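You operate a simulated robot arm through the tools that you are given. There is no shell and no other tool. Be economical: measure what you need, move in short steps, check, and stop when the job is done.

The job below is to be done with a simulated robot arm. You get a single attempt, and the scene is never put back.

## Task
Clean the muddy apple in the blue tray and roll it pale side up.
Fine: wipe it on the damped mat; lay it gently on the middle of the rollers and turn the knob. Other fruit stays put. At the grading table.

It is judged by the outcome, as a careful person would: the job done as asked, and still so three seconds after it is handed in. It fails if anything else is knocked over, pushed out of place, dropped, spilled or broken.

## Robot
A 6-joint arm with a fingered hand, on a carriage that runs on a rail from [-0.006, -1.317] to [0.004, 0.823] (x, y) and turns from -126 to 207 degrees about z. Base frame: it is fixed where the carriage stands at the start and does not move with it; the origin is on the floor, on the carriage's upright axis, x ahead of it, y to its left, z up; the surface under the hand at the start is at about z = 0.74. Lengths are in m, angles in degrees, forces in N, time in s.
Its first joint turns from -166.0 to 166.0 degrees. Places, roughly: apple (6x7x6 cm) [-0.7, -0.1, 0.6]; apple (7x7x6 cm) [-1, -0.1, 0.6]; apple crate [-0.8, 0, 0.6]. Payload 4 kg.
The tool frame sits at the grasp point between the pads (the TCP): z along the fingers, y along the line on which they close. The tips reach 0.026 m beyond it. Largest opening 0.132 m; the body of the gripper starts 0.073 m behind the TCP. The gripper is a hand of 4 fingers: y runs from the thumb to the fingers, the wrist lies at [0, 0, -0.239] in the tool frame, and closing takes about 1.5 s.
Orientation is that of the tool frame in the base frame, as [roll, pitch, yaw] about the fixed x, y, z axes, in that order (R = Rz(yaw) Ry(pitch) Rx(roll)). With the fingers straight down and closing along the base's y, the tool's x points along the base's -x, its y along +y and its z along -z.

## Interface
- The arm moves only by the tool move_arm. Its argument "motion" is a list of rows, each an object (a shift or turn left out is 0, a gripper value left out holds the last) with "angular": the turn, a rotation vector about the tool's x, y, z in degrees, a list of three; "linear": the shift along the tool's x, y, z in m, a list of three; "gripper": the opening, from 0 (shut) to 1 (fully open). In form: [{"angular": [wx, wy, wz], "linear": [x, y, z], "gripper": gripper}, ...]. A call has 1 to 10 rows; each row is the pose to reach, as a shift and turn from the pose commanded when the call began, along the tool's axes at that moment. Rows are played at 5 a second. More than 0.05 m and 8.6 degrees between two rows, or a gripper value outside its range, and nothing of the call is played. Where a pose cannot be reached the arm comes as near as it can. A force on the tool above 40 N (or 10 N above the force at the start of the call, whichever is more), or a blocked arm, ends the call early, and 0.2 s more pass. The fingers move at their own pace (about 0.045 m/s each) and stop on an object; they squeeze with about 23 N. The grip force told is the motor's: it shows also when the fingers shut on nothing. Time passes only in rows, and 0.2 s behind the last, so rows that repeat a pose let the fingers close. It gives the time, the measured TCP pose, the force on the tool (base axes), the opening and the grip force at its end, in the units of the frame above (readings bear some noise), with the torque about the TCP (base axes, N m) and any sound that the robot's microphone picked up.
- Cameras (640 x 400 px; columns grow to the right, rows downward): "scene" is now at [0.1791, 0.1334, 1.4251]; the picture's right is [-1.00, -0.09, 0.00], its down [-0.08, 0.93, -0.36] and it looks along [0.03, -0.36, -0.93] (base axes); focal length 214 px, centre (320, 200). "wrist" rides on the gripper at [0.068, 0.002, -0.097] in the tool frame; the picture's right is [-0.03, 1.00, 0.00], its down [-0.82, -0.02, -0.58] and it looks along [-0.58, -0.01, 0.82] (tool axes); focal length 270 px, centre (320, 200). There is no depth. A picture from a camera that has moved, and an enlarged one, comes with that camera's place and axes in the base frame and with its lens.
- grab_frame(camera): a new picture of that camera. It takes no simulated time.
- move_column(by): slides the trunk up (or, below 0, down) by that many m; the arm and the scene camera ride with it, the base frame stays. It gives what a move gives, with no picture.
- roll_base(legs): drives the robot by 1 to 6 legs, each [ahead, left, turn to the left] in m, m and degrees, along the robot's own axes; the way and the turn of a leg run together, so that a leg with both is an arc; at most 1.5 m and 180 degrees a leg. The arm and the cameras ride along, it lands a little off, and it stops where it bumps. It keeps to its track: a leg is cut to what the track allows. It gives what a move gives.
- preshape(shape): the hand has 4 fingers and takes this shape, open, in about a second: jaw (thumb against the fingers, like two jaws); tri (thumb and two fingers); tip (a fingertip pinch); poke (one finger out to press); point (the index stretched); flat (the hand flat); cup (the hand cupped); fist (a fist). The gripper value then closes the fingers along that shape, each until it touches; the sizes above hold for jaw. It gives what a move gives, with no picture.
- head_to(pan, tilt): turns the head with the scene camera to pan (to the left, within 143 degrees either way) and tilt (down, from -29 to 69), counted from straight ahead of the robot. It gives what a move gives.
- close_up(camera, box): a new picture of the part [left, top, right, bottom] of that camera's present view, enlarged. It takes no simulated time.
- hand_in(): hands the job in; it is judged then, once.

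Work in short steps. Places have to be worked out from the pictures, the camera data and where the tool is seen: move nearer, look again, correct. Check each grasp and each placing, and mend what went wrong. You have 120 turns and 78 pictures in all, those below and enlarged ones among them. Open the gripper and draw the arm clear of the work before you hand the job in, unless the task says otherwise; then end with one line.

The tools are called after "Call:" as a command line: name --argument value ..., lists and objects as JSON in quotes. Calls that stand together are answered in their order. move_arm: Moves the arm, as the interface text tells. Its arguments: {"type":"object","properties":{"motion":{"type":"array","items":{"type":"object","properties":{"angular":{"type":"array","items":{"type":"number"}},"linear":{"type":"array","items":{"type":"number"}},"gripper":{"type":"number"}}}}},"required":["motion"]} The other tools are called the same way: move_column (by) slides the trunk up or down; preshape (shape) gives the hand a shape; roll_base (legs) drives the base; head_to (pan, tilt) turns the head that bears the scene camera; grab_frame (camera) takes a picture; close_up (camera, box) takes an enlarged picture of a part of a camera's view; hand_in () hands the job in.

At the start:

```text
t: 0.0
position: [0.735, 0.1451, 1.0439]
tcp_rot: [179.9, 0.0, -180.0]
force: [-1.1, 0.6, -0.3]
wrist_torque: [-0.05, 0.02, -0.01]
opening: 0.1318
grasp_force: 0.1
shape: jaw
trunk travel left (down, up): [-0.475, 0.153]
robot x, y, heading: [-0.0019, -0.0007, 0.2]
head pan, tilt: [-84.9, 68.8]
```

scene: 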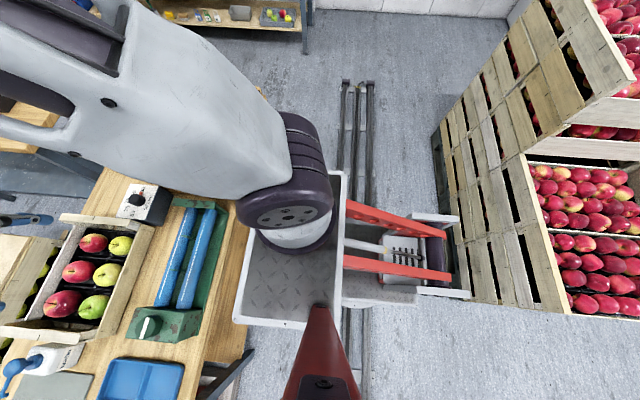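
wrist: 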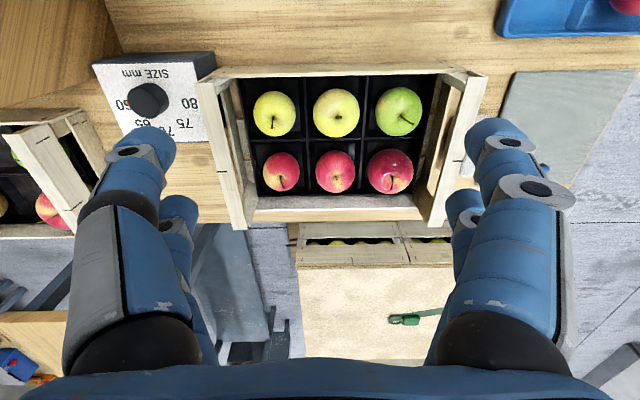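

The work table is ahead of the robot (left of the scene picture), so I'll turn the head to face it.

Call:
head_to --pan 15 --tilt 50

Call:
grab_frame --camera "scene"

```text
t: 1.8
position: [0.735, 0.1452, 1.0421]
tcp_rot: [-179.9, 0.0, 179.9]
force: [-0.8, 0.1, -0.1]
wrist_torque: [0.05, -0.02, 0.01]
opening: 0.132
grasp_force: 0.1
shape: jaw
trunk travel left (down, up): [-0.475, 0.153]
robot x, y, heading: [0.0006, 0.0007, -0.2]
head pan, tilt: [15.0, 50.0]
```

```text
75 pictures are left
camera scene: at [0.2485, 0.209, 1.4471], right [0.26, -0.97, 0.0], down [-0.74, -0.2, -0.64], along [0.62, 0.17, -0.77], focal length 214 px, centre (320, 200)
```

scene: 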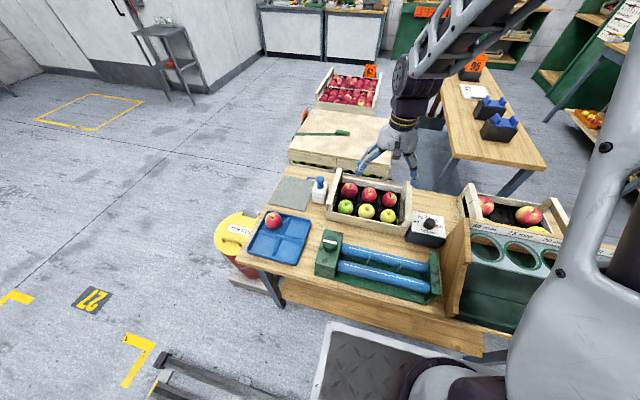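

The blue tray with one apple, grey mat, spray bottle, crate, rollers with knob are all visible. I'll zoom in for details.

Call:
close_up --camera "scene" --box '[220, 160, 340, 290]'

Call:
close_up --camera "scene" --box '[300, 160, 460, 310]'

```text
3.08 times, centred on (280, 225) of scene
camera zoom: at [0.2485, 0.209, 1.4471], right [0.26, -0.97, 0.0], down [-0.74, -0.2, -0.64], along [0.62, 0.17, -0.77], focal length 660 px, centre (443, 123)
```

zoom: 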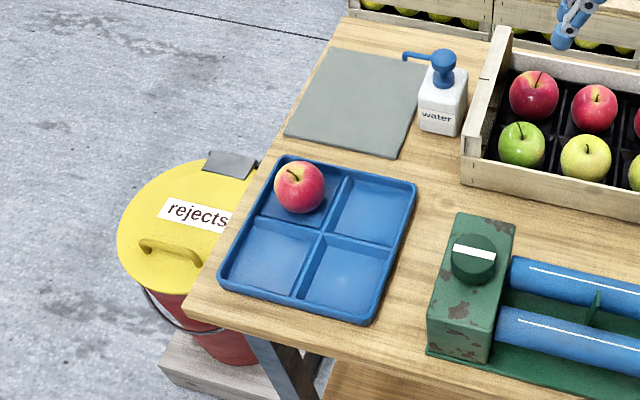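

```text
2.67 times, centred on (380, 235) of scene
camera zoom: at [0.2485, 0.209, 1.4471], right [0.26, -0.97, 0.0], down [-0.74, -0.2, -0.64], along [0.62, 0.17, -0.77], focal length 572 px, centre (160, 107)
```

zoom: 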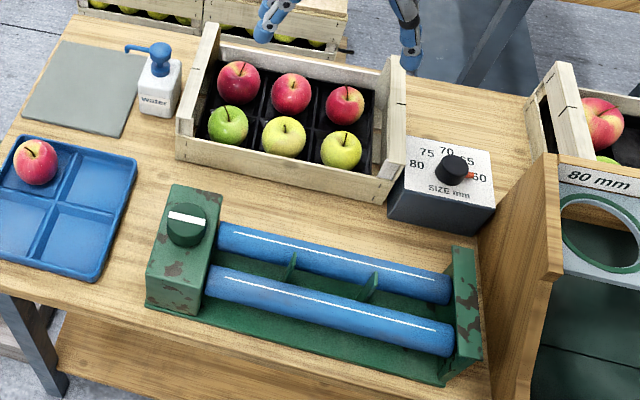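

Estimates: apple ≈(0.64,0.50), mat centre ≈(0.82,0.49), pump head ≈(0.81,0.36), knob ≈(0.57,0.27), middle of rollers ≈(0.56,0.08). Driving about 0.3 m left puts all in comfortable reach.

Call:
roll_base --legs '[[0, 0.3, 0]]'

Call:
grab_frame --camera "wrist"

Call:
grab_frame --camera "scene"

```text
t: 3.8
position: [0.7367, 0.4404, 1.0429]
tcp_rot: [-180.0, 0.0, 180.0]
force: [-0.1, -0.2, 0.9]
wrist_torque: [0.02, -0.02, 0.01]
opening: 0.1318
grasp_force: 0.0
shape: jaw
trunk travel left (down, up): [-0.475, 0.153]
robot x, y, heading: [0.0011, 0.2962, -0.4]
head pan, tilt: [15.0, 50.0]
```

```text
72 pictures are left
camera wrist: at [0.6684, 0.4424, 1.1395], right [0.03, 1.0, 0.0], down [0.82, -0.02, 0.58], along [0.58, -0.02, -0.82], focal length 270 px, centre (320, 200)
```

wrist: 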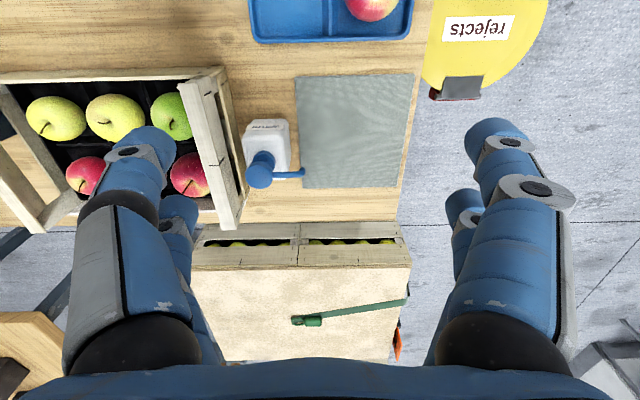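

```text
71 pictures are left
camera scene: at [0.2505, 0.5072, 1.4471], right [0.26, -0.97, 0.0], down [-0.74, -0.2, -0.64], along [0.62, 0.16, -0.77], focal length 214 px, centre (320, 200)
```

scene: 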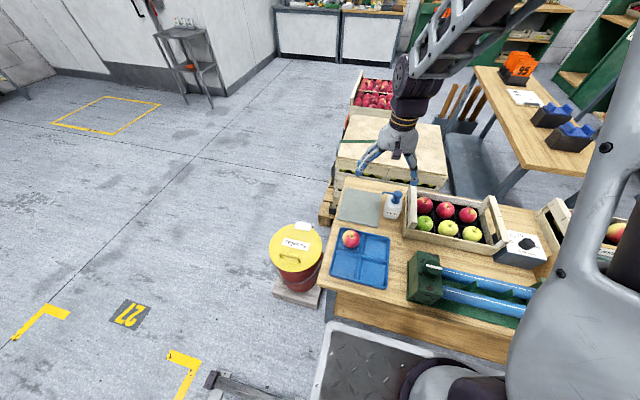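

Wrist and scene rays triangulate the pump head to ≈(0.82,0.366,0.86), mat x 0.74–0.92, y 0.41–0.57. The mat looks dry with the pump spout over it, so I'll damp it first; checking the poke shape.

Call:
preshape --shape "poke"

Call:
grab_frame --camera "wrist"

Call:
close_up --camera "scene" --box '[320, 90, 480, 230]'

```text
t: 4.7
position: [0.7363, 0.4409, 1.0433]
tcp_rot: [179.9, 0.0, 179.7]
force: [-0.7, 0.6, -0.2]
wrist_torque: [-0.01, 0.02, -0.01]
opening: 0.0
grasp_force: 0.1
shape: poke
trunk travel left (down, up): [-0.475, 0.153]
robot x, y, heading: [0.0014, 0.3013, -0.1]
head pan, tilt: [15.0, 50.0]
```

```text
70 pictures are left
camera wrist: at [0.6684, 0.4425, 1.1395], right [0.03, 1.0, 0.0], down [0.82, -0.02, 0.58], along [0.58, -0.02, -0.82], focal length 270 px, centre (320, 200)
```

wrist: 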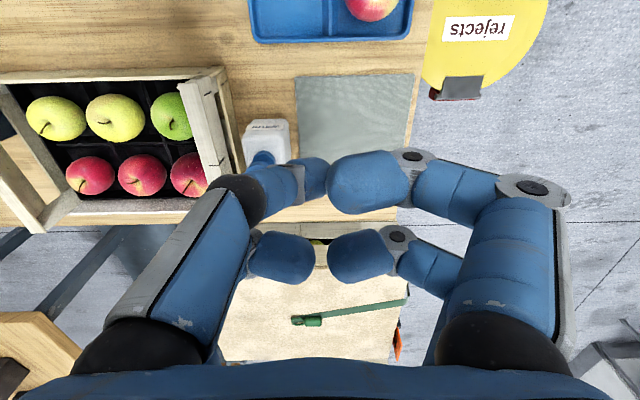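

```text
2.86 times, centred on (400, 160) of scene
camera zoom: at [0.2505, 0.5072, 1.4471], right [0.26, -0.97, 0.0], down [-0.74, -0.2, -0.64], along [0.62, 0.16, -0.77], focal length 613 px, centre (91, 314)
```

zoom: 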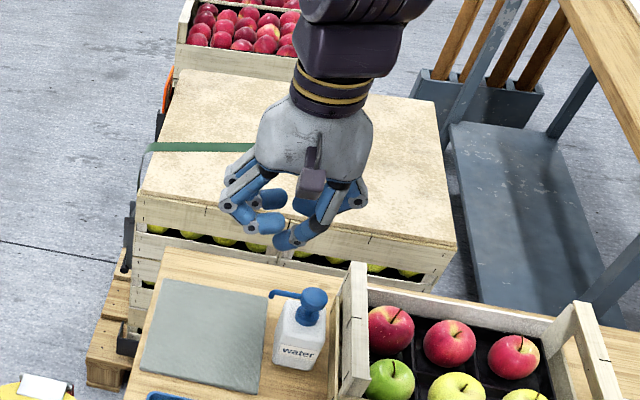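

Poke leaves the tips curled around the centre; I'll compare with the fist, which gives a compact pressing end.

Call:
preshape --shape "point"

Call:
grab_frame --camera "wrist"

Call:
close_up --camera "scene" --box '[320, 90, 480, 230]'

```text
t: 5.6
position: [0.7359, 0.441, 1.0427]
tcp_rot: [180.0, 0.1, 179.7]
force: [0.2, 0.2, -0.5]
wrist_torque: [0.0, 0.03, 0.0]
opening: 0.0
grasp_force: 0.1
shape: point
trunk travel left (down, up): [-0.475, 0.153]
robot x, y, heading: [0.0016, 0.2986, -0.3]
head pan, tilt: [15.0, 50.0]
```

```text
68 pictures are left
camera wrist: at [0.6685, 0.4425, 1.1395], right [0.03, 1.0, 0.0], down [0.82, -0.02, 0.58], along [0.58, -0.02, -0.82], focal length 270 px, centre (320, 200)
```

wrist: 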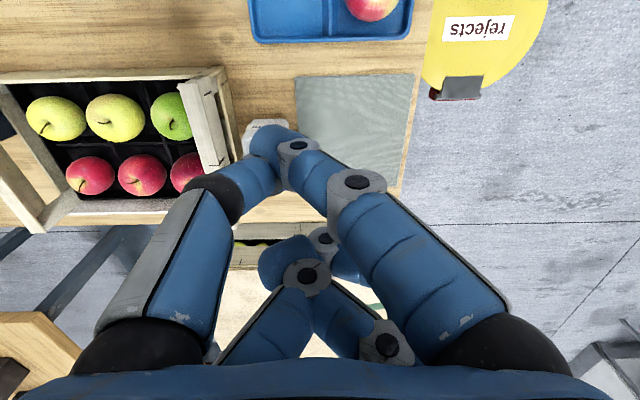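

```text
2.86 times, centred on (400, 160) of scene
camera zoom: at [0.2505, 0.5072, 1.4471], right [0.26, -0.97, 0.0], down [-0.74, -0.2, -0.64], along [0.62, 0.16, -0.77], focal length 613 px, centre (91, 314)
```

zoom: 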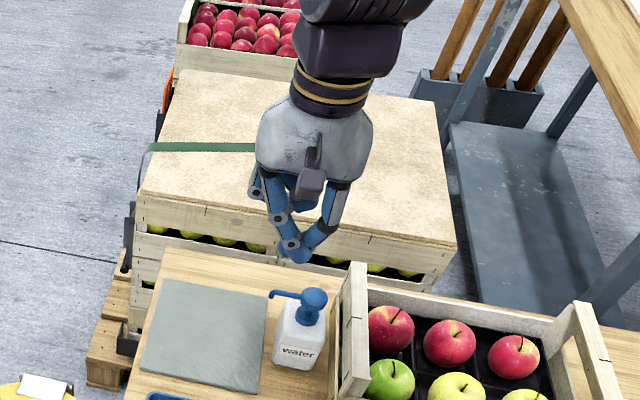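

Point gives a stiff tip about (−0.017,−0.019,−0.023) from the TCP. I'll bring that tip over the pump head, about 4 cm above, then look.

Call:
move_arm --motion '[{"linear": [-0.035, -0.02, 0.02]}, {"linear": [-0.07, -0.04, 0.05]}, {"linear": [-0.102, -0.056, 0.08]}, {"linear": [-0.102, -0.056, 0.11]}, {"linear": [-0.102, -0.056, 0.11]}]'

Call:
close_up --camera "scene" --box '[340, 130, 460, 230]'

Call:
grab_frame --camera "wrist"

```text
refused: row 2 steps farther than a row can; nothing moved
```

```text
4.00 times, centred on (400, 180) of scene
camera zoom: at [0.2505, 0.5072, 1.4471], right [0.26, -0.97, 0.0], down [-0.74, -0.2, -0.64], along [0.62, 0.16, -0.77], focal length 858 px, centre (0, 280)
```

zoom: 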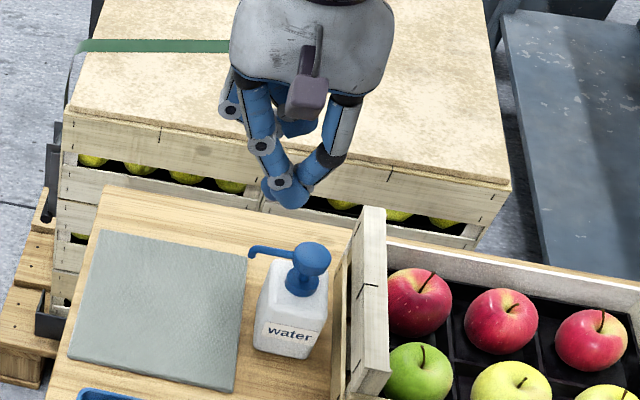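

```text
65 pictures are left
camera wrist: at [0.6685, 0.4425, 1.1395], right [0.03, 1.0, 0.0], down [0.82, -0.02, 0.58], along [0.58, -0.02, -0.82], focal length 270 px, centre (320, 200)
```

wrist: 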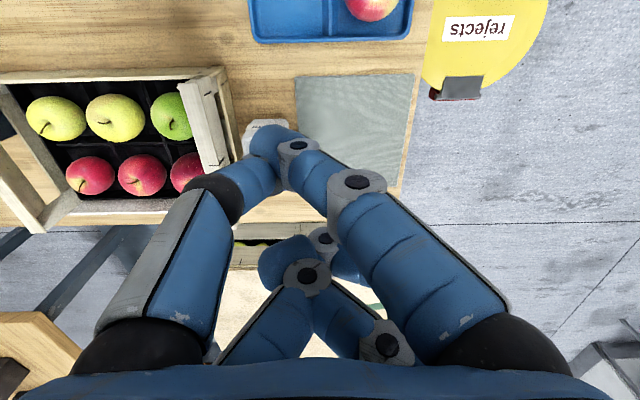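

Steps were too big; resending finer.

Call:
move_arm --motion '[{"linear": [-0.03, -0.016, 0.02]}, {"linear": [-0.06, -0.032, 0.04]}, {"linear": [-0.09, -0.048, 0.06]}, {"linear": [-0.102, -0.056, 0.085]}, {"linear": [-0.102, -0.056, 0.11]}, {"linear": [-0.102, -0.056, 0.11]}]'

Call:
close_up --camera "scene" --box '[340, 130, 460, 230]'

Call:
grab_frame --camera "wrist"

```text
t: 7.0
position: [0.8372, 0.3848, 0.9328]
tcp_rot: [-180.0, 0.0, 179.9]
force: [-0.6, 0.1, -0.4]
wrist_torque: [-0.01, 0.02, 0.0]
opening: 0.0002
grasp_force: 0.2
shape: point
trunk travel left (down, up): [-0.475, 0.153]
robot x, y, heading: [0.0037, 0.2982, -0.5]
head pan, tilt: [15.0, 50.0]
```

```text
4.00 times, centred on (400, 180) of scene
camera zoom: at [0.2504, 0.5072, 1.4471], right [0.26, -0.97, 0.0], down [-0.74, -0.2, -0.64], along [0.62, 0.16, -0.77], focal length 858 px, centre (0, 280)
```

zoom: 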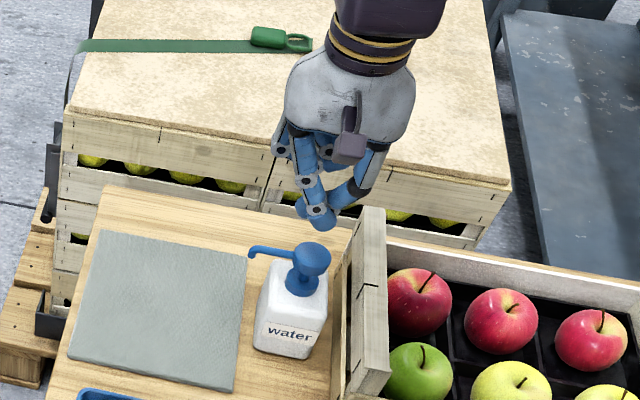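

```text
63 pictures are left
camera wrist: at [0.7698, 0.3869, 1.0293], right [0.03, 1.0, 0.0], down [0.82, -0.02, 0.58], along [0.58, -0.02, -0.82], focal length 270 px, centre (320, 200)
```

wrist: 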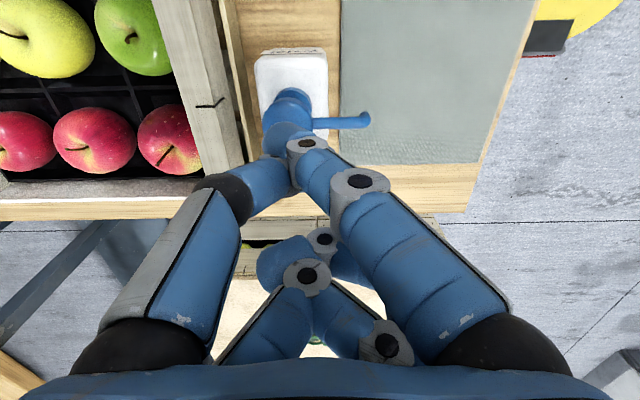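

The fingertip and the pump head both work out to ≈(0.821,0.368). Lowering slowly toward contact.

Call:
move_arm --motion '[{"linear": [0, 0.001, 0.015]}, {"linear": [0, 0.001, 0.028]}, {"linear": [0, 0.001, 0.036]}, {"linear": [0, 0.001, 0.042]}, {"linear": [0, 0.001, 0.046]}]'

Call:
close_up --camera "scene" --box '[340, 130, 460, 230]'

```text
t: 8.2
position: [0.8379, 0.3851, 0.888]
tcp_rot: [-179.9, 0.0, 179.9]
force: [-0.3, 1.1, 1.8]
wrist_torque: [-0.04, 0.02, 0.0]
opening: 0.0
grasp_force: 0.0
shape: point
trunk travel left (down, up): [-0.475, 0.153]
robot x, y, heading: [0.0009, 0.3004, -0.3]
head pan, tilt: [15.0, 50.0]
```

```text
4.00 times, centred on (400, 180) of scene
camera zoom: at [0.2504, 0.5072, 1.4471], right [0.26, -0.97, 0.0], down [-0.74, -0.2, -0.64], along [0.62, 0.16, -0.77], focal length 858 px, centre (0, 280)
```

zoom: 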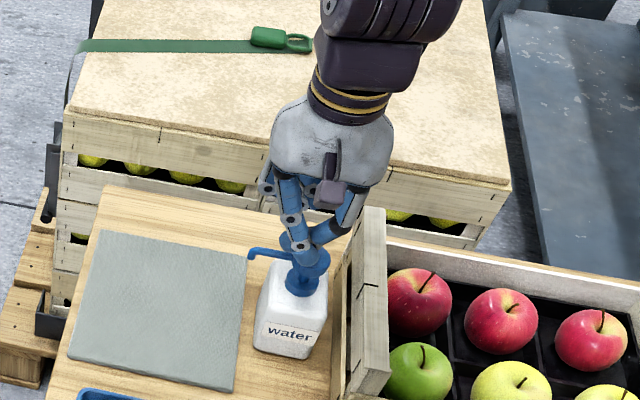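

Contact is just beginning (≈2 N) and centred. Now I press in small increments.

Call:
move_arm --motion '[{"linear": [0, 0, 0.004]}, {"linear": [0, 0, 0.008]}, {"linear": [0, 0, 0.012]}, {"linear": [0, 0, 0.014]}]'

Call:
close_up --camera "scene" --box '[340, 130, 460, 230]'

```text
t: 9.2
position: [0.8382, 0.3873, 0.874]
tcp_rot: [-180.0, 0.1, 179.9]
force: [-1.8, 5.8, 20.2]
wrist_torque: [-0.16, 0.33, -0.12]
opening: 0.0
grasp_force: 0.0
shape: point
trunk travel left (down, up): [-0.475, 0.153]
robot x, y, heading: [0.0051, 0.2963, -0.2]
head pan, tilt: [15.0, 50.0]
```

```text
4.00 times, centred on (400, 180) of scene
camera zoom: at [0.2495, 0.5075, 1.4473], right [0.26, -0.97, 0.0], down [-0.74, -0.2, -0.64], along [0.62, 0.16, -0.77], focal length 858 px, centre (0, 280)
```

zoom: 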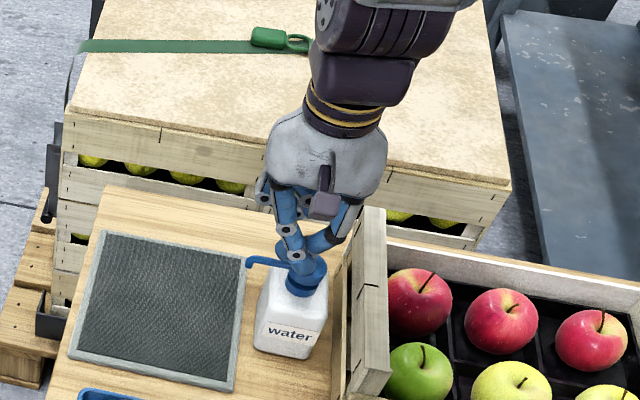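

The mat turned dark — it's damped. I retract straight up, then open to jaw.

Call:
move_arm --motion '[{"linear": [0, 0, -0.015]}, {"linear": [0, 0, -0.04]}, {"linear": [0, 0, -0.08]}, {"linear": [0, 0, -0.12]}, {"linear": [0, 0.03, -0.14]}, {"linear": [0.04, 0.05, -0.14]}, {"linear": [0.08, 0.07, -0.14]}, {"linear": [0.12, 0.09, -0.14]}, {"linear": [0.16, 0.11, -0.14]}, {"linear": [0.2, 0.11, -0.14]}]'

Call:
preshape --shape "jaw"

Call:
grab_frame --camera "wrist"

Call:
grab_frame --camera "scene"

```text
t: 11.4
position: [0.638, 0.4969, 1.0118]
tcp_rot: [179.9, 0.0, 179.7]
force: [0.7, 0.4, -0.5]
wrist_torque: [0.02, 0.03, 0.01]
opening: 0.0001
grasp_force: 0.1
shape: point
trunk travel left (down, up): [-0.475, 0.153]
robot x, y, heading: [0.003, 0.2986, 0.1]
head pan, tilt: [15.0, 50.0]
```

```text
t: 12.3
position: [0.6385, 0.4969, 1.0125]
tcp_rot: [180.0, 0.0, 179.7]
force: [0.2, 0.0, -0.1]
wrist_torque: [0.0, -0.01, 0.01]
opening: 0.1319
grasp_force: 0.1
shape: jaw
trunk travel left (down, up): [-0.475, 0.153]
robot x, y, heading: [-0.0006, 0.2966, -0.3]
head pan, tilt: [15.0, 50.0]
```

```text
60 pictures are left
camera wrist: at [0.5701, 0.4976, 1.1091], right [0.03, 1.0, 0.0], down [0.82, -0.02, 0.58], along [0.58, -0.02, -0.82], focal length 270 px, centre (320, 200)
```

wrist: 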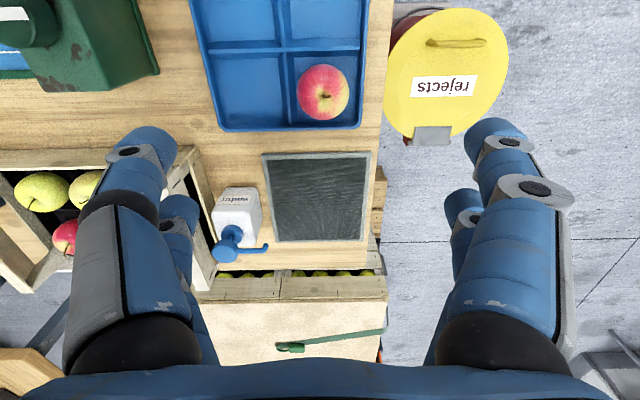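

```text
59 pictures are left
camera scene: at [0.2505, 0.5072, 1.4471], right [0.26, -0.97, 0.0], down [-0.74, -0.2, -0.64], along [0.62, 0.16, -0.77], focal length 214 px, centre (320, 200)
```

scene: 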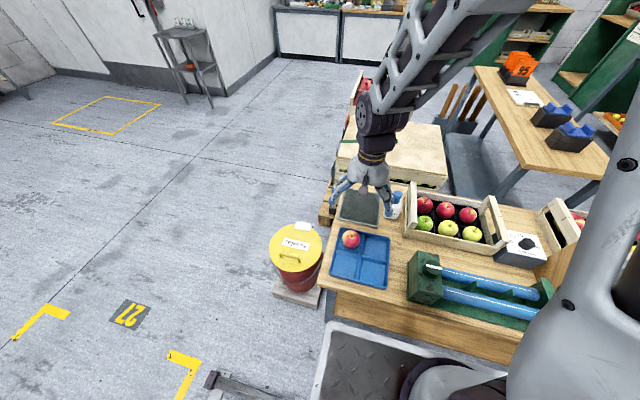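

Apple centre ≈(0.648,0.495,0.777). Zooming to find the mud and the pale side.

Call:
close_up --camera "wrist" --box '[270, 50, 370, 130]'

Call:
close_up --camera "scene" --box '[325, 220, 375, 260]'

```text
5.00 times, centred on (320, 90) of wrist
camera zoom: at [0.5701, 0.4976, 1.1091], right [0.03, 1.0, 0.0], down [0.82, -0.02, 0.58], along [0.58, -0.02, -0.82], focal length 1351 px, centre (320, 750)
```

zoom: 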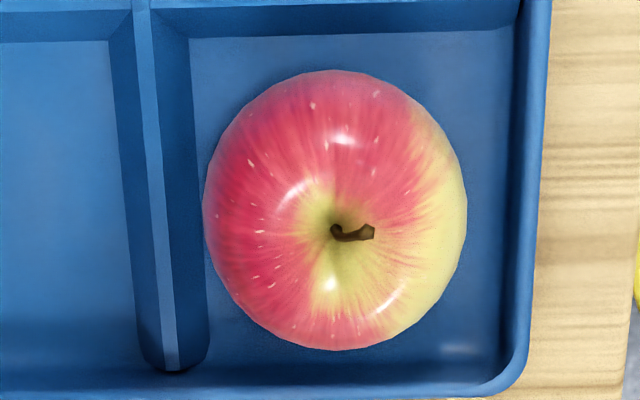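

```text
10.00 times, centred on (350, 240) of scene
camera zoom: at [0.2505, 0.5072, 1.4471], right [0.26, -0.97, 0.0], down [-0.74, -0.2, -0.64], along [0.62, 0.16, -0.77], focal length 2145 px, centre (20, -200)
```

zoom: 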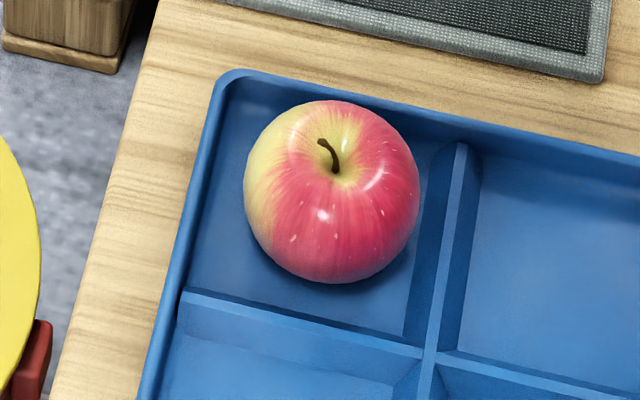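

Stem is up, pale side faces +y; no mud seen from above so it must be underneath or on the far side. I'll descend over the apple with the fingers closing along y, stopping above first.

Call:
move_arm --motion '[{"linear": [-0.005, -0.002, 0.04]}, {"linear": [-0.0095, -0.002, 0.08]}, {"linear": [-0.0095, -0.002, 0.12]}, {"linear": [-0.0095, -0.002, 0.15]}, {"linear": [-0.0095, -0.002, 0.175]}, {"linear": [-0.0095, -0.002, 0.175]}]'

Call:
grab_frame --camera "wrist"

Call:
close_up --camera "scene" --box '[300, 170, 420, 280]'

```text
t: 13.7
position: [0.6473, 0.4934, 0.8379]
tcp_rot: [179.9, 0.0, 179.9]
force: [-0.2, -0.1, 0.2]
wrist_torque: [0.01, 0.02, 0.01]
opening: 0.1321
grasp_force: 0.1
shape: jaw
trunk travel left (down, up): [-0.475, 0.153]
robot x, y, heading: [0.0013, 0.3, -0.3]
head pan, tilt: [15.0, 50.0]
```

```text
56 pictures are left
camera wrist: at [0.5801, 0.4947, 0.9346], right [0.03, 1.0, 0.0], down [0.82, -0.02, 0.58], along [0.58, -0.02, -0.82], focal length 270 px, centre (320, 200)
```

wrist: 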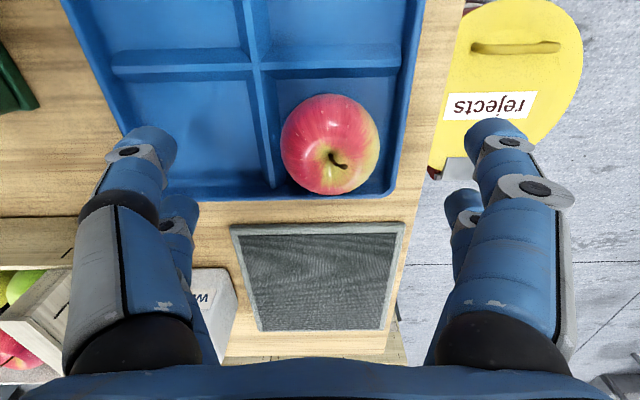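

```text
3.64 times, centred on (360, 225) of scene
camera zoom: at [0.2504, 0.5072, 1.4471], right [0.26, -0.97, 0.0], down [-0.74, -0.2, -0.64], along [0.62, 0.16, -0.77], focal length 780 px, centre (174, 109)
```

zoom: 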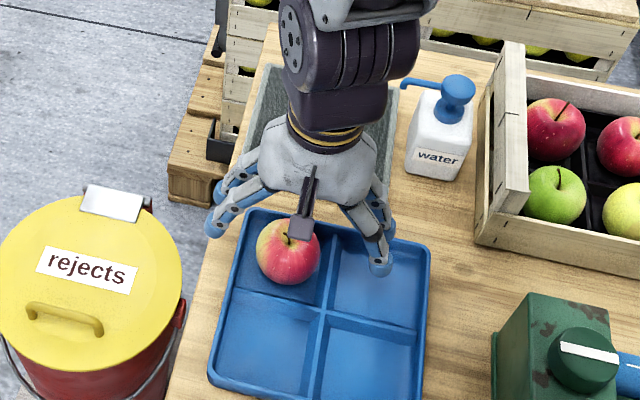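

Apple centre refined to ≈(0.650,0.498). Lower to TCP z≈0.792, keeping tips above the tray dividers, then close.

Call:
move_arm --motion '[{"linear": [-0.002, 0.004, 0.02]}, {"linear": [-0.002, 0.004, 0.035]}, {"linear": [-0.002, 0.004, 0.046]}, {"linear": [-0.002, 0.004, 0.046], "gripper": 0.7}, {"linear": [-0.002, 0.004, 0.046], "gripper": 0.6}, {"linear": [-0.002, 0.004, 0.046], "gripper": 0.55}, {"linear": [-0.002, 0.004, 0.046], "gripper": 0.5}]'

Call:
grab_frame --camera "wrist"

```text
t: 15.3
position: [0.6504, 0.4977, 0.7926]
tcp_rot: [-179.9, 0.0, 179.9]
force: [-0.3, -0.4, -0.7]
wrist_torque: [0.02, 0.01, 0.02]
opening: 0.0663
grasp_force: 0.1
shape: jaw
trunk travel left (down, up): [-0.475, 0.153]
robot x, y, heading: [0.0037, 0.3016, -0.3]
head pan, tilt: [15.0, 50.0]
```

```text
54 pictures are left
camera wrist: at [0.5825, 0.4992, 0.8888], right [0.03, 1.0, 0.0], down [0.82, -0.02, 0.58], along [0.58, -0.02, -0.82], focal length 270 px, centre (320, 200)
```

wrist: 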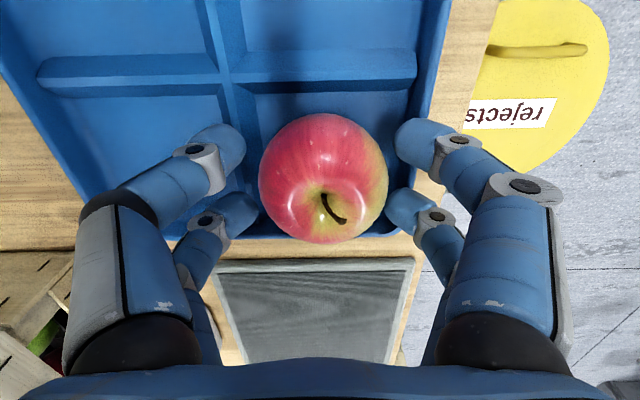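

Well centred between the two finger pairs. Lower 4 mm and close.

Call:
move_arm --motion '[{"linear": [0, 0.001, 0.004]}, {"linear": [0, 0.001, 0.004], "gripper": 0.42}, {"linear": [0, 0.001, 0.004], "gripper": 0.35}, {"linear": [0, 0.001, 0.004], "gripper": 0.35}, {"linear": [0, 0.001, 0.004], "gripper": 0.35}]'

```text
t: 16.5
position: [0.6509, 0.4996, 0.7872]
tcp_rot: [179.9, 0.0, 180.0]
force: [0.0, -0.5, -1.6]
wrist_torque: [0.02, 0.01, -0.01]
opening: 0.0429
grasp_force: 23.0
shape: jaw
trunk travel left (down, up): [-0.475, 0.153]
robot x, y, heading: [-0.0006, 0.3001, -0.0]
head pan, tilt: [15.0, 50.0]
```

Gripped at 23 N. Lift and check.

Call:
move_arm --motion '[{"linear": [0, 0, -0.005]}, {"linear": [0, 0, -0.02]}, {"linear": [0, 0, -0.05]}, {"linear": [0, 0, -0.09]}, {"linear": [0, 0, -0.13]}, {"linear": [0, 0, -0.17]}, {"linear": [0, 0, -0.2]}, {"linear": [0, 0, -0.22]}]'

Call:
grab_frame --camera "wrist"

Call:
grab_frame --camera "scene"

```text
t: 18.3
position: [0.6499, 0.4998, 1.0087]
tcp_rot: [179.9, -0.1, 179.9]
force: [1.0, -0.6, -0.9]
wrist_torque: [0.03, -0.01, -0.02]
opening: 0.0431
grasp_force: 22.8
shape: jaw
trunk travel left (down, up): [-0.475, 0.153]
robot x, y, heading: [0.0009, 0.3015, -0.1]
head pan, tilt: [15.0, 50.0]
```

```text
53 pictures are left
camera wrist: at [0.5816, 0.5009, 1.1048], right [0.03, 1.0, 0.0], down [0.82, -0.02, 0.58], along [0.58, -0.02, -0.82], focal length 270 px, centre (320, 200)
```

wrist: 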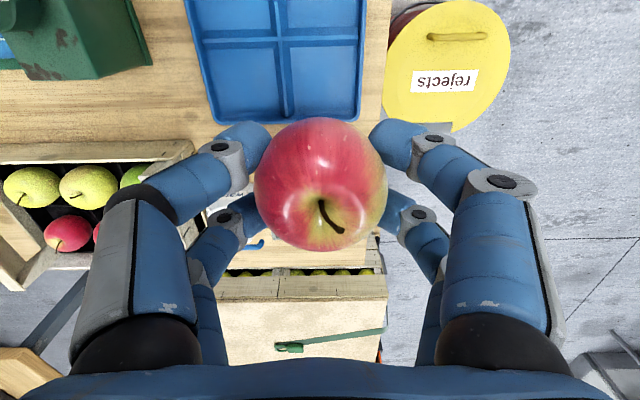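

```text
52 pictures are left
camera scene: at [0.2507, 0.5073, 1.447], right [0.26, -0.97, 0.0], down [-0.74, -0.2, -0.64], along [0.62, 0.16, -0.77], focal length 214 px, centre (320, 200)
```

scene: 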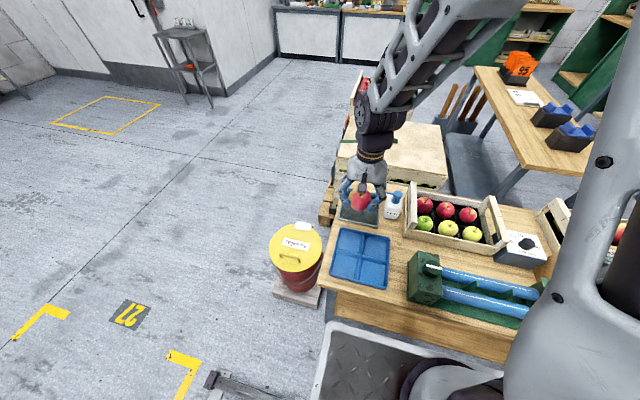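

Apple is firmly held. To see its underside, I tilt the hand so the fingers point back toward the head camera.

Call:
move_arm --motion '[{"angular": [0, 8, 0]}, {"angular": [0, 16, 0]}, {"angular": [0, 24, 0]}, {"angular": [0, 32, 0]}, {"angular": [0, 40, 0]}, {"angular": [0, 48, 0]}, {"angular": [0, 56, 0]}, {"angular": [0, 64, 0]}, {"angular": [0, 64, 0]}]'

Call:
grab_frame --camera "scene"

```text
t: 20.3
position: [0.6497, 0.4997, 1.0077]
tcp_rot: [180.0, -64.1, 179.9]
force: [0.0, -0.1, -1.9]
wrist_torque: [0.02, -0.04, 0.05]
opening: 0.0428
grasp_force: 23.4
shape: jaw
trunk travel left (down, up): [-0.475, 0.153]
robot x, y, heading: [0.0016, 0.2995, -0.2]
head pan, tilt: [15.0, 50.0]
```

```text
51 pictures are left
camera scene: at [0.2504, 0.5072, 1.4471], right [0.26, -0.97, 0.0], down [-0.74, -0.2, -0.64], along [0.62, 0.16, -0.77], focal length 214 px, centre (320, 200)
```

scene: 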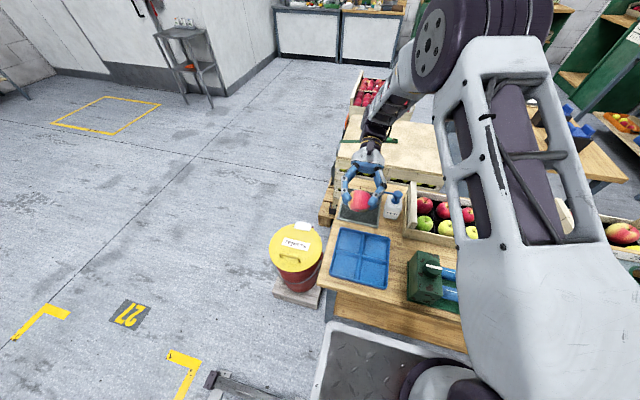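

Call:
close_up --camera "scene" --box '[330, 170, 394, 220]'

```text
8.00 times, centred on (362, 195) of scene
camera zoom: at [0.2504, 0.5072, 1.4471], right [0.26, -0.97, 0.0], down [-0.74, -0.2, -0.64], along [0.62, 0.16, -0.77], focal length 1716 px, centre (-16, 240)
```

zoom: 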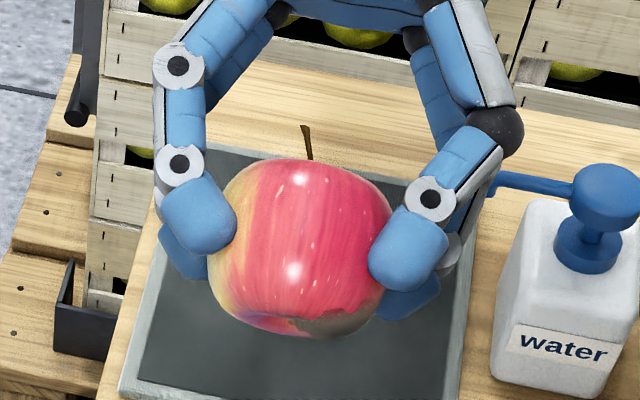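

A brown patch appears at the lower rim, on the −y side of the calyx. Tilt a bit further to see its whole extent.

Call:
move_arm --motion '[{"angular": [0, 8, 0]}, {"angular": [0, 16, 0]}, {"angular": [0, 24, 0]}, {"angular": [0, 32, 0]}, {"angular": [0, 40, 0]}, {"angular": [0, 46, 0]}, {"angular": [0, 46, 0]}]'

Call:
close_up --camera "scene" --box '[330, 170, 394, 220]'

```text
t: 21.9
position: [0.4863, 0.465, 0.9591]
tcp_rot: [0.0, -70.1, -0.1]
force: [0.4, -0.1, -0.1]
wrist_torque: [-0.01, 0.03, 0.01]
opening: 0.0426
grasp_force: 23.2
shape: jaw
out of reach, approached as far as the arm can: row 2, 3, 4, 5, 6, 7
trunk travel left (down, up): [-0.475, 0.153]
robot x, y, heading: [0.001, 0.2969, -0.2]
head pan, tilt: [15.0, 50.0]
```

```text
8.00 times, centred on (362, 195) of scene
camera zoom: at [0.2505, 0.5072, 1.4471], right [0.26, -0.97, 0.0], down [-0.74, -0.2, -0.64], along [0.62, 0.16, -0.77], focal length 1716 px, centre (-16, 240)
```

zoom: 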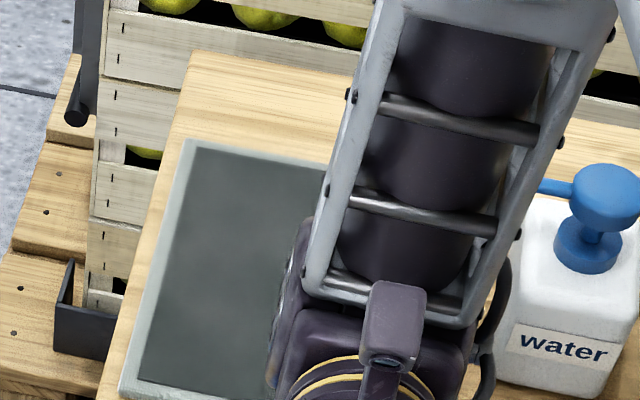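

The pose was past reach and the arm pulled in toward the robot. Looking at the whole view now.

Call:
grab_frame --camera "scene"

```text
48 pictures are left
camera scene: at [0.2505, 0.5072, 1.4471], right [0.26, -0.97, 0.0], down [-0.74, -0.2, -0.64], along [0.62, 0.16, -0.77], focal length 214 px, centre (320, 200)
```

scene: 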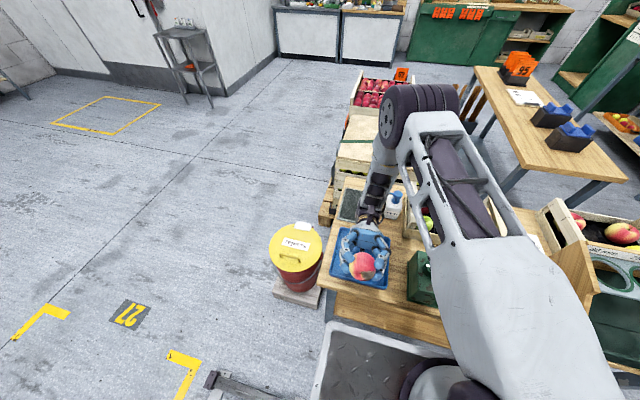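

Call:
close_up --camera "scene" --box '[330, 235, 394, 285]'

```text
8.00 times, centred on (362, 260) of scene
camera zoom: at [0.2505, 0.5072, 1.4471], right [0.26, -0.97, 0.0], down [-0.74, -0.2, -0.64], along [0.62, 0.16, -0.77], focal length 1716 px, centre (-16, -280)
```

zoom: 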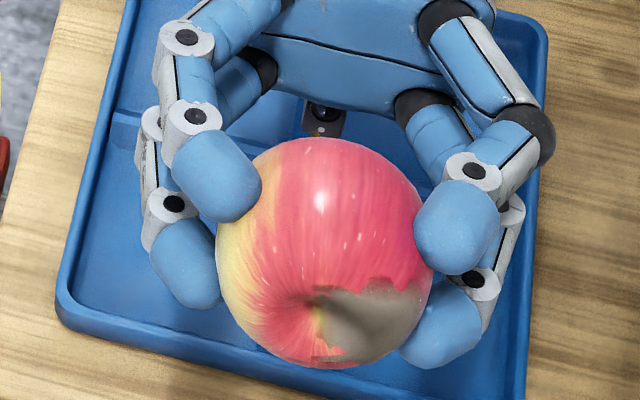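

Clear view: the mud spans from the calyx out to the −y (thumb) side, centred ~45° below the equator; pale is opposite. A regrasp with the fingers along x will leave that side free. First undo the tilt.

Call:
move_arm --motion '[{"angular": [0, -8, 0]}, {"angular": [0, -16, 0]}, {"angular": [0, -24, 0]}, {"angular": [0, -32, 0]}, {"angular": [0, -40, 0]}, {"angular": [0, -46, 0]}, {"angular": [0, -46, 0]}]'

```text
t: 23.5
position: [0.4866, 0.4636, 0.9612]
tcp_rot: [179.9, -63.9, 179.9]
force: [0.1, 0.1, -0.8]
wrist_torque: [0.0, -0.01, 0.01]
opening: 0.0423
grasp_force: 23.1
shape: jaw
trunk travel left (down, up): [-0.475, 0.153]
robot x, y, heading: [0.0018, 0.2944, -0.1]
head pan, tilt: [15.0, 50.0]
```

Now untilt the rest while moving back over the tray cell.

Call:
move_arm --motion '[{"linear": [-0.003, 0.004, -0.02], "angular": [0, -7, 0]}, {"linear": [-0.006, 0.008, -0.04], "angular": [0, -14, 0]}, {"linear": [-0.009, 0.012, -0.06], "angular": [0, -21, 0]}, {"linear": [-0.012, 0.016, -0.08], "angular": [0, -28, 0]}, {"linear": [-0.015, 0.02, -0.1], "angular": [0, -35, 0]}, {"linear": [-0.018, 0.024, -0.12], "angular": [0, -42, 0]}, {"linear": [-0.021, 0.028, -0.14], "angular": [0, -49, 0]}, {"linear": [-0.024, 0.032, -0.155], "angular": [0, -56, 0]}, {"linear": [-0.026, 0.034, -0.168], "angular": [0, -64, 0]}, {"linear": [-0.026, 0.034, -0.168], "angular": [0, -64, 0]}]'

Call:
grab_frame --camera "wrist"

```text
t: 25.7
position: [0.6482, 0.4961, 1.0122]
tcp_rot: [179.9, 0.1, 179.9]
force: [-0.5, 0.4, -1.8]
wrist_torque: [0.01, 0.0, -0.01]
opening: 0.0424
grasp_force: 23.1
shape: jaw
trunk travel left (down, up): [-0.475, 0.153]
robot x, y, heading: [0.0027, 0.2991, -0.2]
head pan, tilt: [15.0, 50.0]
```

```text
46 pictures are left
camera wrist: at [0.581, 0.4982, 1.1083], right [0.03, 1.0, 0.0], down [0.82, -0.02, 0.58], along [0.58, -0.02, -0.82], focal length 270 px, centre (320, 200)
```

wrist: 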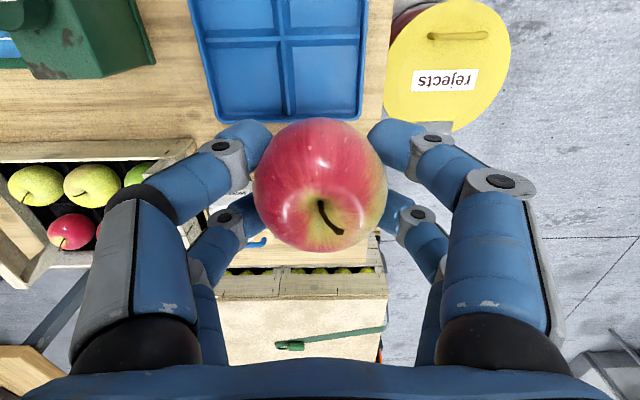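

I'll use the flat mat for the regrasp: turn the hand so the mud faces +x, set the apple on the mat, and pick it up again with the original hand yaw. First the yaw turn, clear of everything.

Call:
move_arm --motion '[{"angular": [0, 0, -8.5], "linear": [-0.015, 0.002, 0]}, {"angular": [0, 0, -17], "linear": [-0.03, 0.004, 0]}, {"angular": [0, 0, -25.5], "linear": [-0.045, 0.006, 0]}, {"angular": [0, 0, -34], "linear": [-0.06, 0.008, 0]}, {"angular": [0, 0, -42.5], "linear": [-0.075, 0.01, 0]}, {"angular": [0, 0, -51], "linear": [-0.09, 0.011, 0]}, {"angular": [0, 0, -59.5], "linear": [-0.105, 0.012, 0]}, {"angular": [0, 0, -68], "linear": [-0.12, 0.013, 0]}, {"angular": [0, 0, -76.5], "linear": [-0.135, 0.014, 0]}, {"angular": [0, 0, -85], "linear": [-0.15, 0.015, 0]}]'

Call:
grab_frame --camera "wrist"

```text
t: 27.9
position: [0.8002, 0.5115, 1.0116]
tcp_rot: [180.0, 0.0, -95.1]
force: [-0.5, -0.5, -0.9]
wrist_torque: [0.01, 0.0, -0.03]
opening: 0.042
grasp_force: 23.6
shape: jaw
trunk travel left (down, up): [-0.475, 0.153]
robot x, y, heading: [0.002, 0.3, -0.2]
head pan, tilt: [15.0, 50.0]
```

```text
45 pictures are left
camera wrist: at [0.7924, 0.4427, 1.1083], right [-0.99, 0.11, 0.0], down [0.09, 0.81, 0.58], along [0.06, 0.57, -0.82], focal length 270 px, centre (320, 200)
```

wrist: 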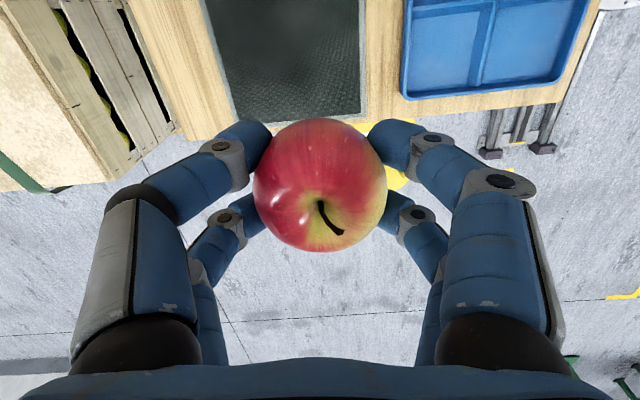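

Yaw is reachable. The wrist camera would be near the pump spout on descent, so I shift a little away (+y, −x) while lowering toward the mat.

Call:
move_arm --motion '[{"linear": [-0.015, 0.015, 0.03]}, {"linear": [-0.018, 0.015, 0.07]}, {"linear": [-0.018, 0.015, 0.11]}, {"linear": [-0.018, 0.015, 0.15]}, {"linear": [-0.018, 0.015, 0.18]}, {"linear": [-0.018, 0.015, 0.2]}, {"linear": [-0.018, 0.015, 0.21]}, {"linear": [-0.018, 0.015, 0.21]}]'

Call:
close_up --camera "scene" --box '[310, 150, 430, 240]'

```text
t: 29.7
position: [0.7861, 0.5319, 0.8014]
tcp_rot: [-180.0, 0.1, -95.2]
force: [0.0, 0.4, -0.6]
wrist_torque: [-0.02, -0.01, 0.0]
opening: 0.0419
grasp_force: 23.0
shape: jaw
trunk travel left (down, up): [-0.475, 0.153]
robot x, y, heading: [0.0019, 0.2947, -0.2]
head pan, tilt: [15.0, 50.0]
```

```text
4.44 times, centred on (370, 195) of scene
camera zoom: at [0.2505, 0.5072, 1.4471], right [0.26, -0.97, 0.0], down [-0.74, -0.2, -0.64], along [0.62, 0.16, -0.77], focal length 953 px, centre (98, 222)
```

zoom: 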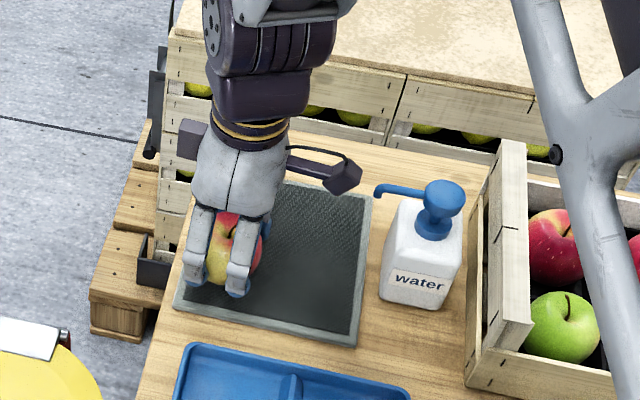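

Over the mat with the camera clear of the spout. Lower gently until touch.

Call:
move_arm --motion '[{"linear": [0, 0, 0.004]}, {"linear": [0, 0, 0.008]}, {"linear": [0, 0, 0.011]}, {"linear": [0, 0, 0.014]}]'

```text
t: 30.7
position: [0.7869, 0.5315, 0.7895]
tcp_rot: [-179.8, 0.1, -95.2]
force: [-0.5, -0.2, 7.3]
wrist_torque: [-0.05, 0.04, -0.01]
opening: 0.0421
grasp_force: 23.2
shape: jaw
trunk travel left (down, up): [-0.475, 0.153]
robot x, y, heading: [0.0019, 0.3006, -0.2]
head pan, tilt: [15.0, 50.0]
```

Resting on the mat (7 N). Release by opening the fingers and rise.

Call:
move_arm --motion '[{"linear": [0, 0, -0.001], "gripper": 0.45}, {"linear": [0, 0, -0.001], "gripper": 0.6}, {"linear": [0, 0, -0.001], "gripper": 0.8}, {"linear": [0, 0, -0.001], "gripper": 0.9}, {"linear": [0, 0, -0.001], "gripper": 0.9}, {"linear": [0, 0, -0.03], "gripper": 0.9}, {"linear": [0, 0, -0.07], "gripper": 1.0}, {"linear": [0, 0, -0.11], "gripper": 1.0}, {"linear": [0, 0, -0.14], "gripper": 1.0}]'

Call:
move_arm --motion '[{"angular": [0, 0, 8.5]}, {"angular": [0, 0, 17]}, {"angular": [0, 0, 25.5]}, {"angular": [0, 0, 34]}, {"angular": [0, 0, 42.5]}, {"angular": [0, 0, 51]}, {"angular": [0, 0, 59.5]}, {"angular": [0, 0, 68]}, {"angular": [0, 0, 76.5]}, {"angular": [0, 0, 85]}]'

Call:
grab_frame --camera "wrist"

```text
t: 32.7
position: [0.7861, 0.5296, 0.9274]
tcp_rot: [179.9, 0.0, -95.1]
force: [0.9, 0.9, 0.4]
wrist_torque: [-0.01, 0.02, 0.0]
opening: 0.1318
grasp_force: 0.0
shape: jaw
trunk travel left (down, up): [-0.475, 0.153]
robot x, y, heading: [-0.0001, 0.2981, -0.3]
head pan, tilt: [15.0, 50.0]
```

```text
t: 34.9
position: [0.7867, 0.5316, 0.9284]
tcp_rot: [179.9, 0.1, 179.7]
force: [-1.1, -0.6, -0.4]
wrist_torque: [-0.02, -0.01, 0.01]
opening: 0.1319
grasp_force: 0.1
shape: jaw
trunk travel left (down, up): [-0.475, 0.153]
robot x, y, heading: [-0.0012, 0.2958, -0.2]
head pan, tilt: [15.0, 50.0]
```

```text
43 pictures are left
camera wrist: at [0.7182, 0.5324, 1.0245], right [0.03, 1.0, 0.0], down [0.82, -0.03, 0.58], along [0.58, -0.02, -0.82], focal length 270 px, centre (320, 200)
```

wrist: 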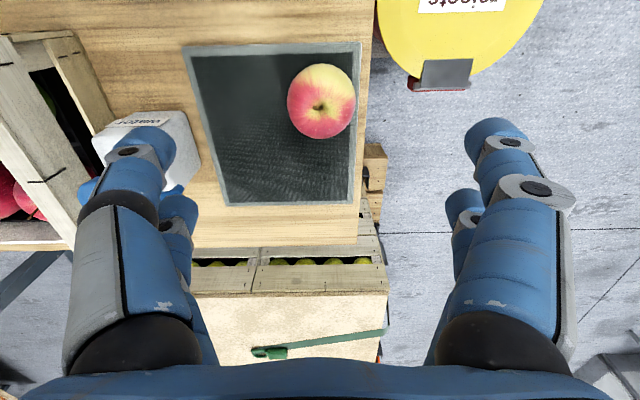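

Apple stands stem up with pale side toward −x, right beneath the TCP at ≈(0.785,0.531). Descend and regrasp.

Call:
move_arm --motion '[{"linear": [0.002, 0, 0.04]}, {"linear": [0.002, 0, 0.08]}, {"linear": [0.002, 0, 0.11]}, {"linear": [0.002, 0, 0.13]}, {"linear": [0.002, 0, 0.142]}, {"linear": [0.002, 0, 0.142], "gripper": 0.6}, {"linear": [0.002, 0, 0.142], "gripper": 0.5}]'

Call:
grab_frame --camera "wrist"

```text
t: 36.5
position: [0.7835, 0.531, 0.7858]
tcp_rot: [-179.9, 0.0, 179.9]
force: [1.1, 0.3, -0.6]
wrist_torque: [-0.01, 0.01, -0.02]
opening: 0.0812
grasp_force: 0.0
shape: jaw
trunk travel left (down, up): [-0.475, 0.153]
robot x, y, heading: [0.0017, 0.2998, -0.0]
head pan, tilt: [15.0, 50.0]
```

```text
42 pictures are left
camera wrist: at [0.7161, 0.5323, 0.8829], right [0.03, 1.0, 0.0], down [0.82, -0.02, 0.58], along [0.58, -0.02, -0.82], focal length 270 px, centre (320, 200)
```

wrist: 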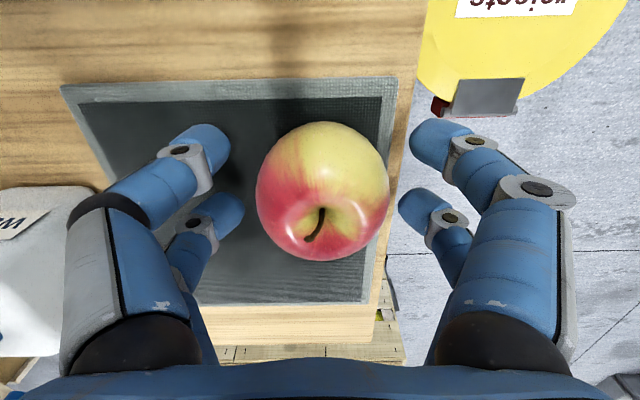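

Slightly re-centre (+4 mm x) and close.

Call:
move_arm --motion '[{"linear": [-0.004, 0.002, 0.001], "gripper": 0.5}, {"linear": [-0.004, 0.002, 0.001], "gripper": 0.42}, {"linear": [-0.004, 0.002, 0.001], "gripper": 0.35}, {"linear": [-0.004, 0.002, 0.001], "gripper": 0.3}, {"linear": [-0.004, 0.002, 0.001], "gripper": 0.3}, {"linear": [-0.004, 0.002, 0.001], "gripper": 0.3}]'

Call:
move_arm --motion '[{"linear": [0, 0, -0.01]}, {"linear": [0, 0, -0.03]}, {"linear": [0, 0, -0.06]}, {"linear": [0, 0, -0.09]}, {"linear": [0, 0, -0.12]}, {"linear": [0, 0, -0.15]}, {"linear": [0, 0, -0.15]}]'

Call:
grab_frame --camera "wrist"

```text
t: 37.9
position: [0.7876, 0.5327, 0.786]
tcp_rot: [180.0, 0.0, 179.8]
force: [0.1, -0.1, -0.1]
wrist_torque: [0.01, 0.03, 0.01]
opening: 0.0414
grasp_force: 24.0
shape: jaw
trunk travel left (down, up): [-0.475, 0.153]
robot x, y, heading: [0.0003, 0.301, -0.2]
head pan, tilt: [15.0, 50.0]
```

```text
t: 39.5
position: [0.7873, 0.5326, 0.9359]
tcp_rot: [-180.0, 0.0, 180.0]
force: [-0.1, 0.1, -0.5]
wrist_torque: [0.04, -0.01, -0.02]
opening: 0.041
grasp_force: 22.9
shape: jaw
trunk travel left (down, up): [-0.475, 0.153]
robot x, y, heading: [-0.0002, 0.3002, -0.1]
head pan, tilt: [15.0, 50.0]
```

```text
41 pictures are left
camera wrist: at [0.7202, 0.5341, 1.0313], right [0.03, 1.0, 0.0], down [0.82, -0.02, 0.58], along [0.58, -0.02, -0.82], focal length 270 px, centre (320, 200)
```

wrist: 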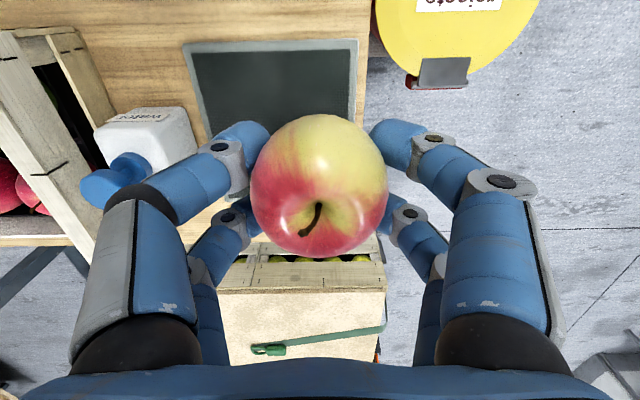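

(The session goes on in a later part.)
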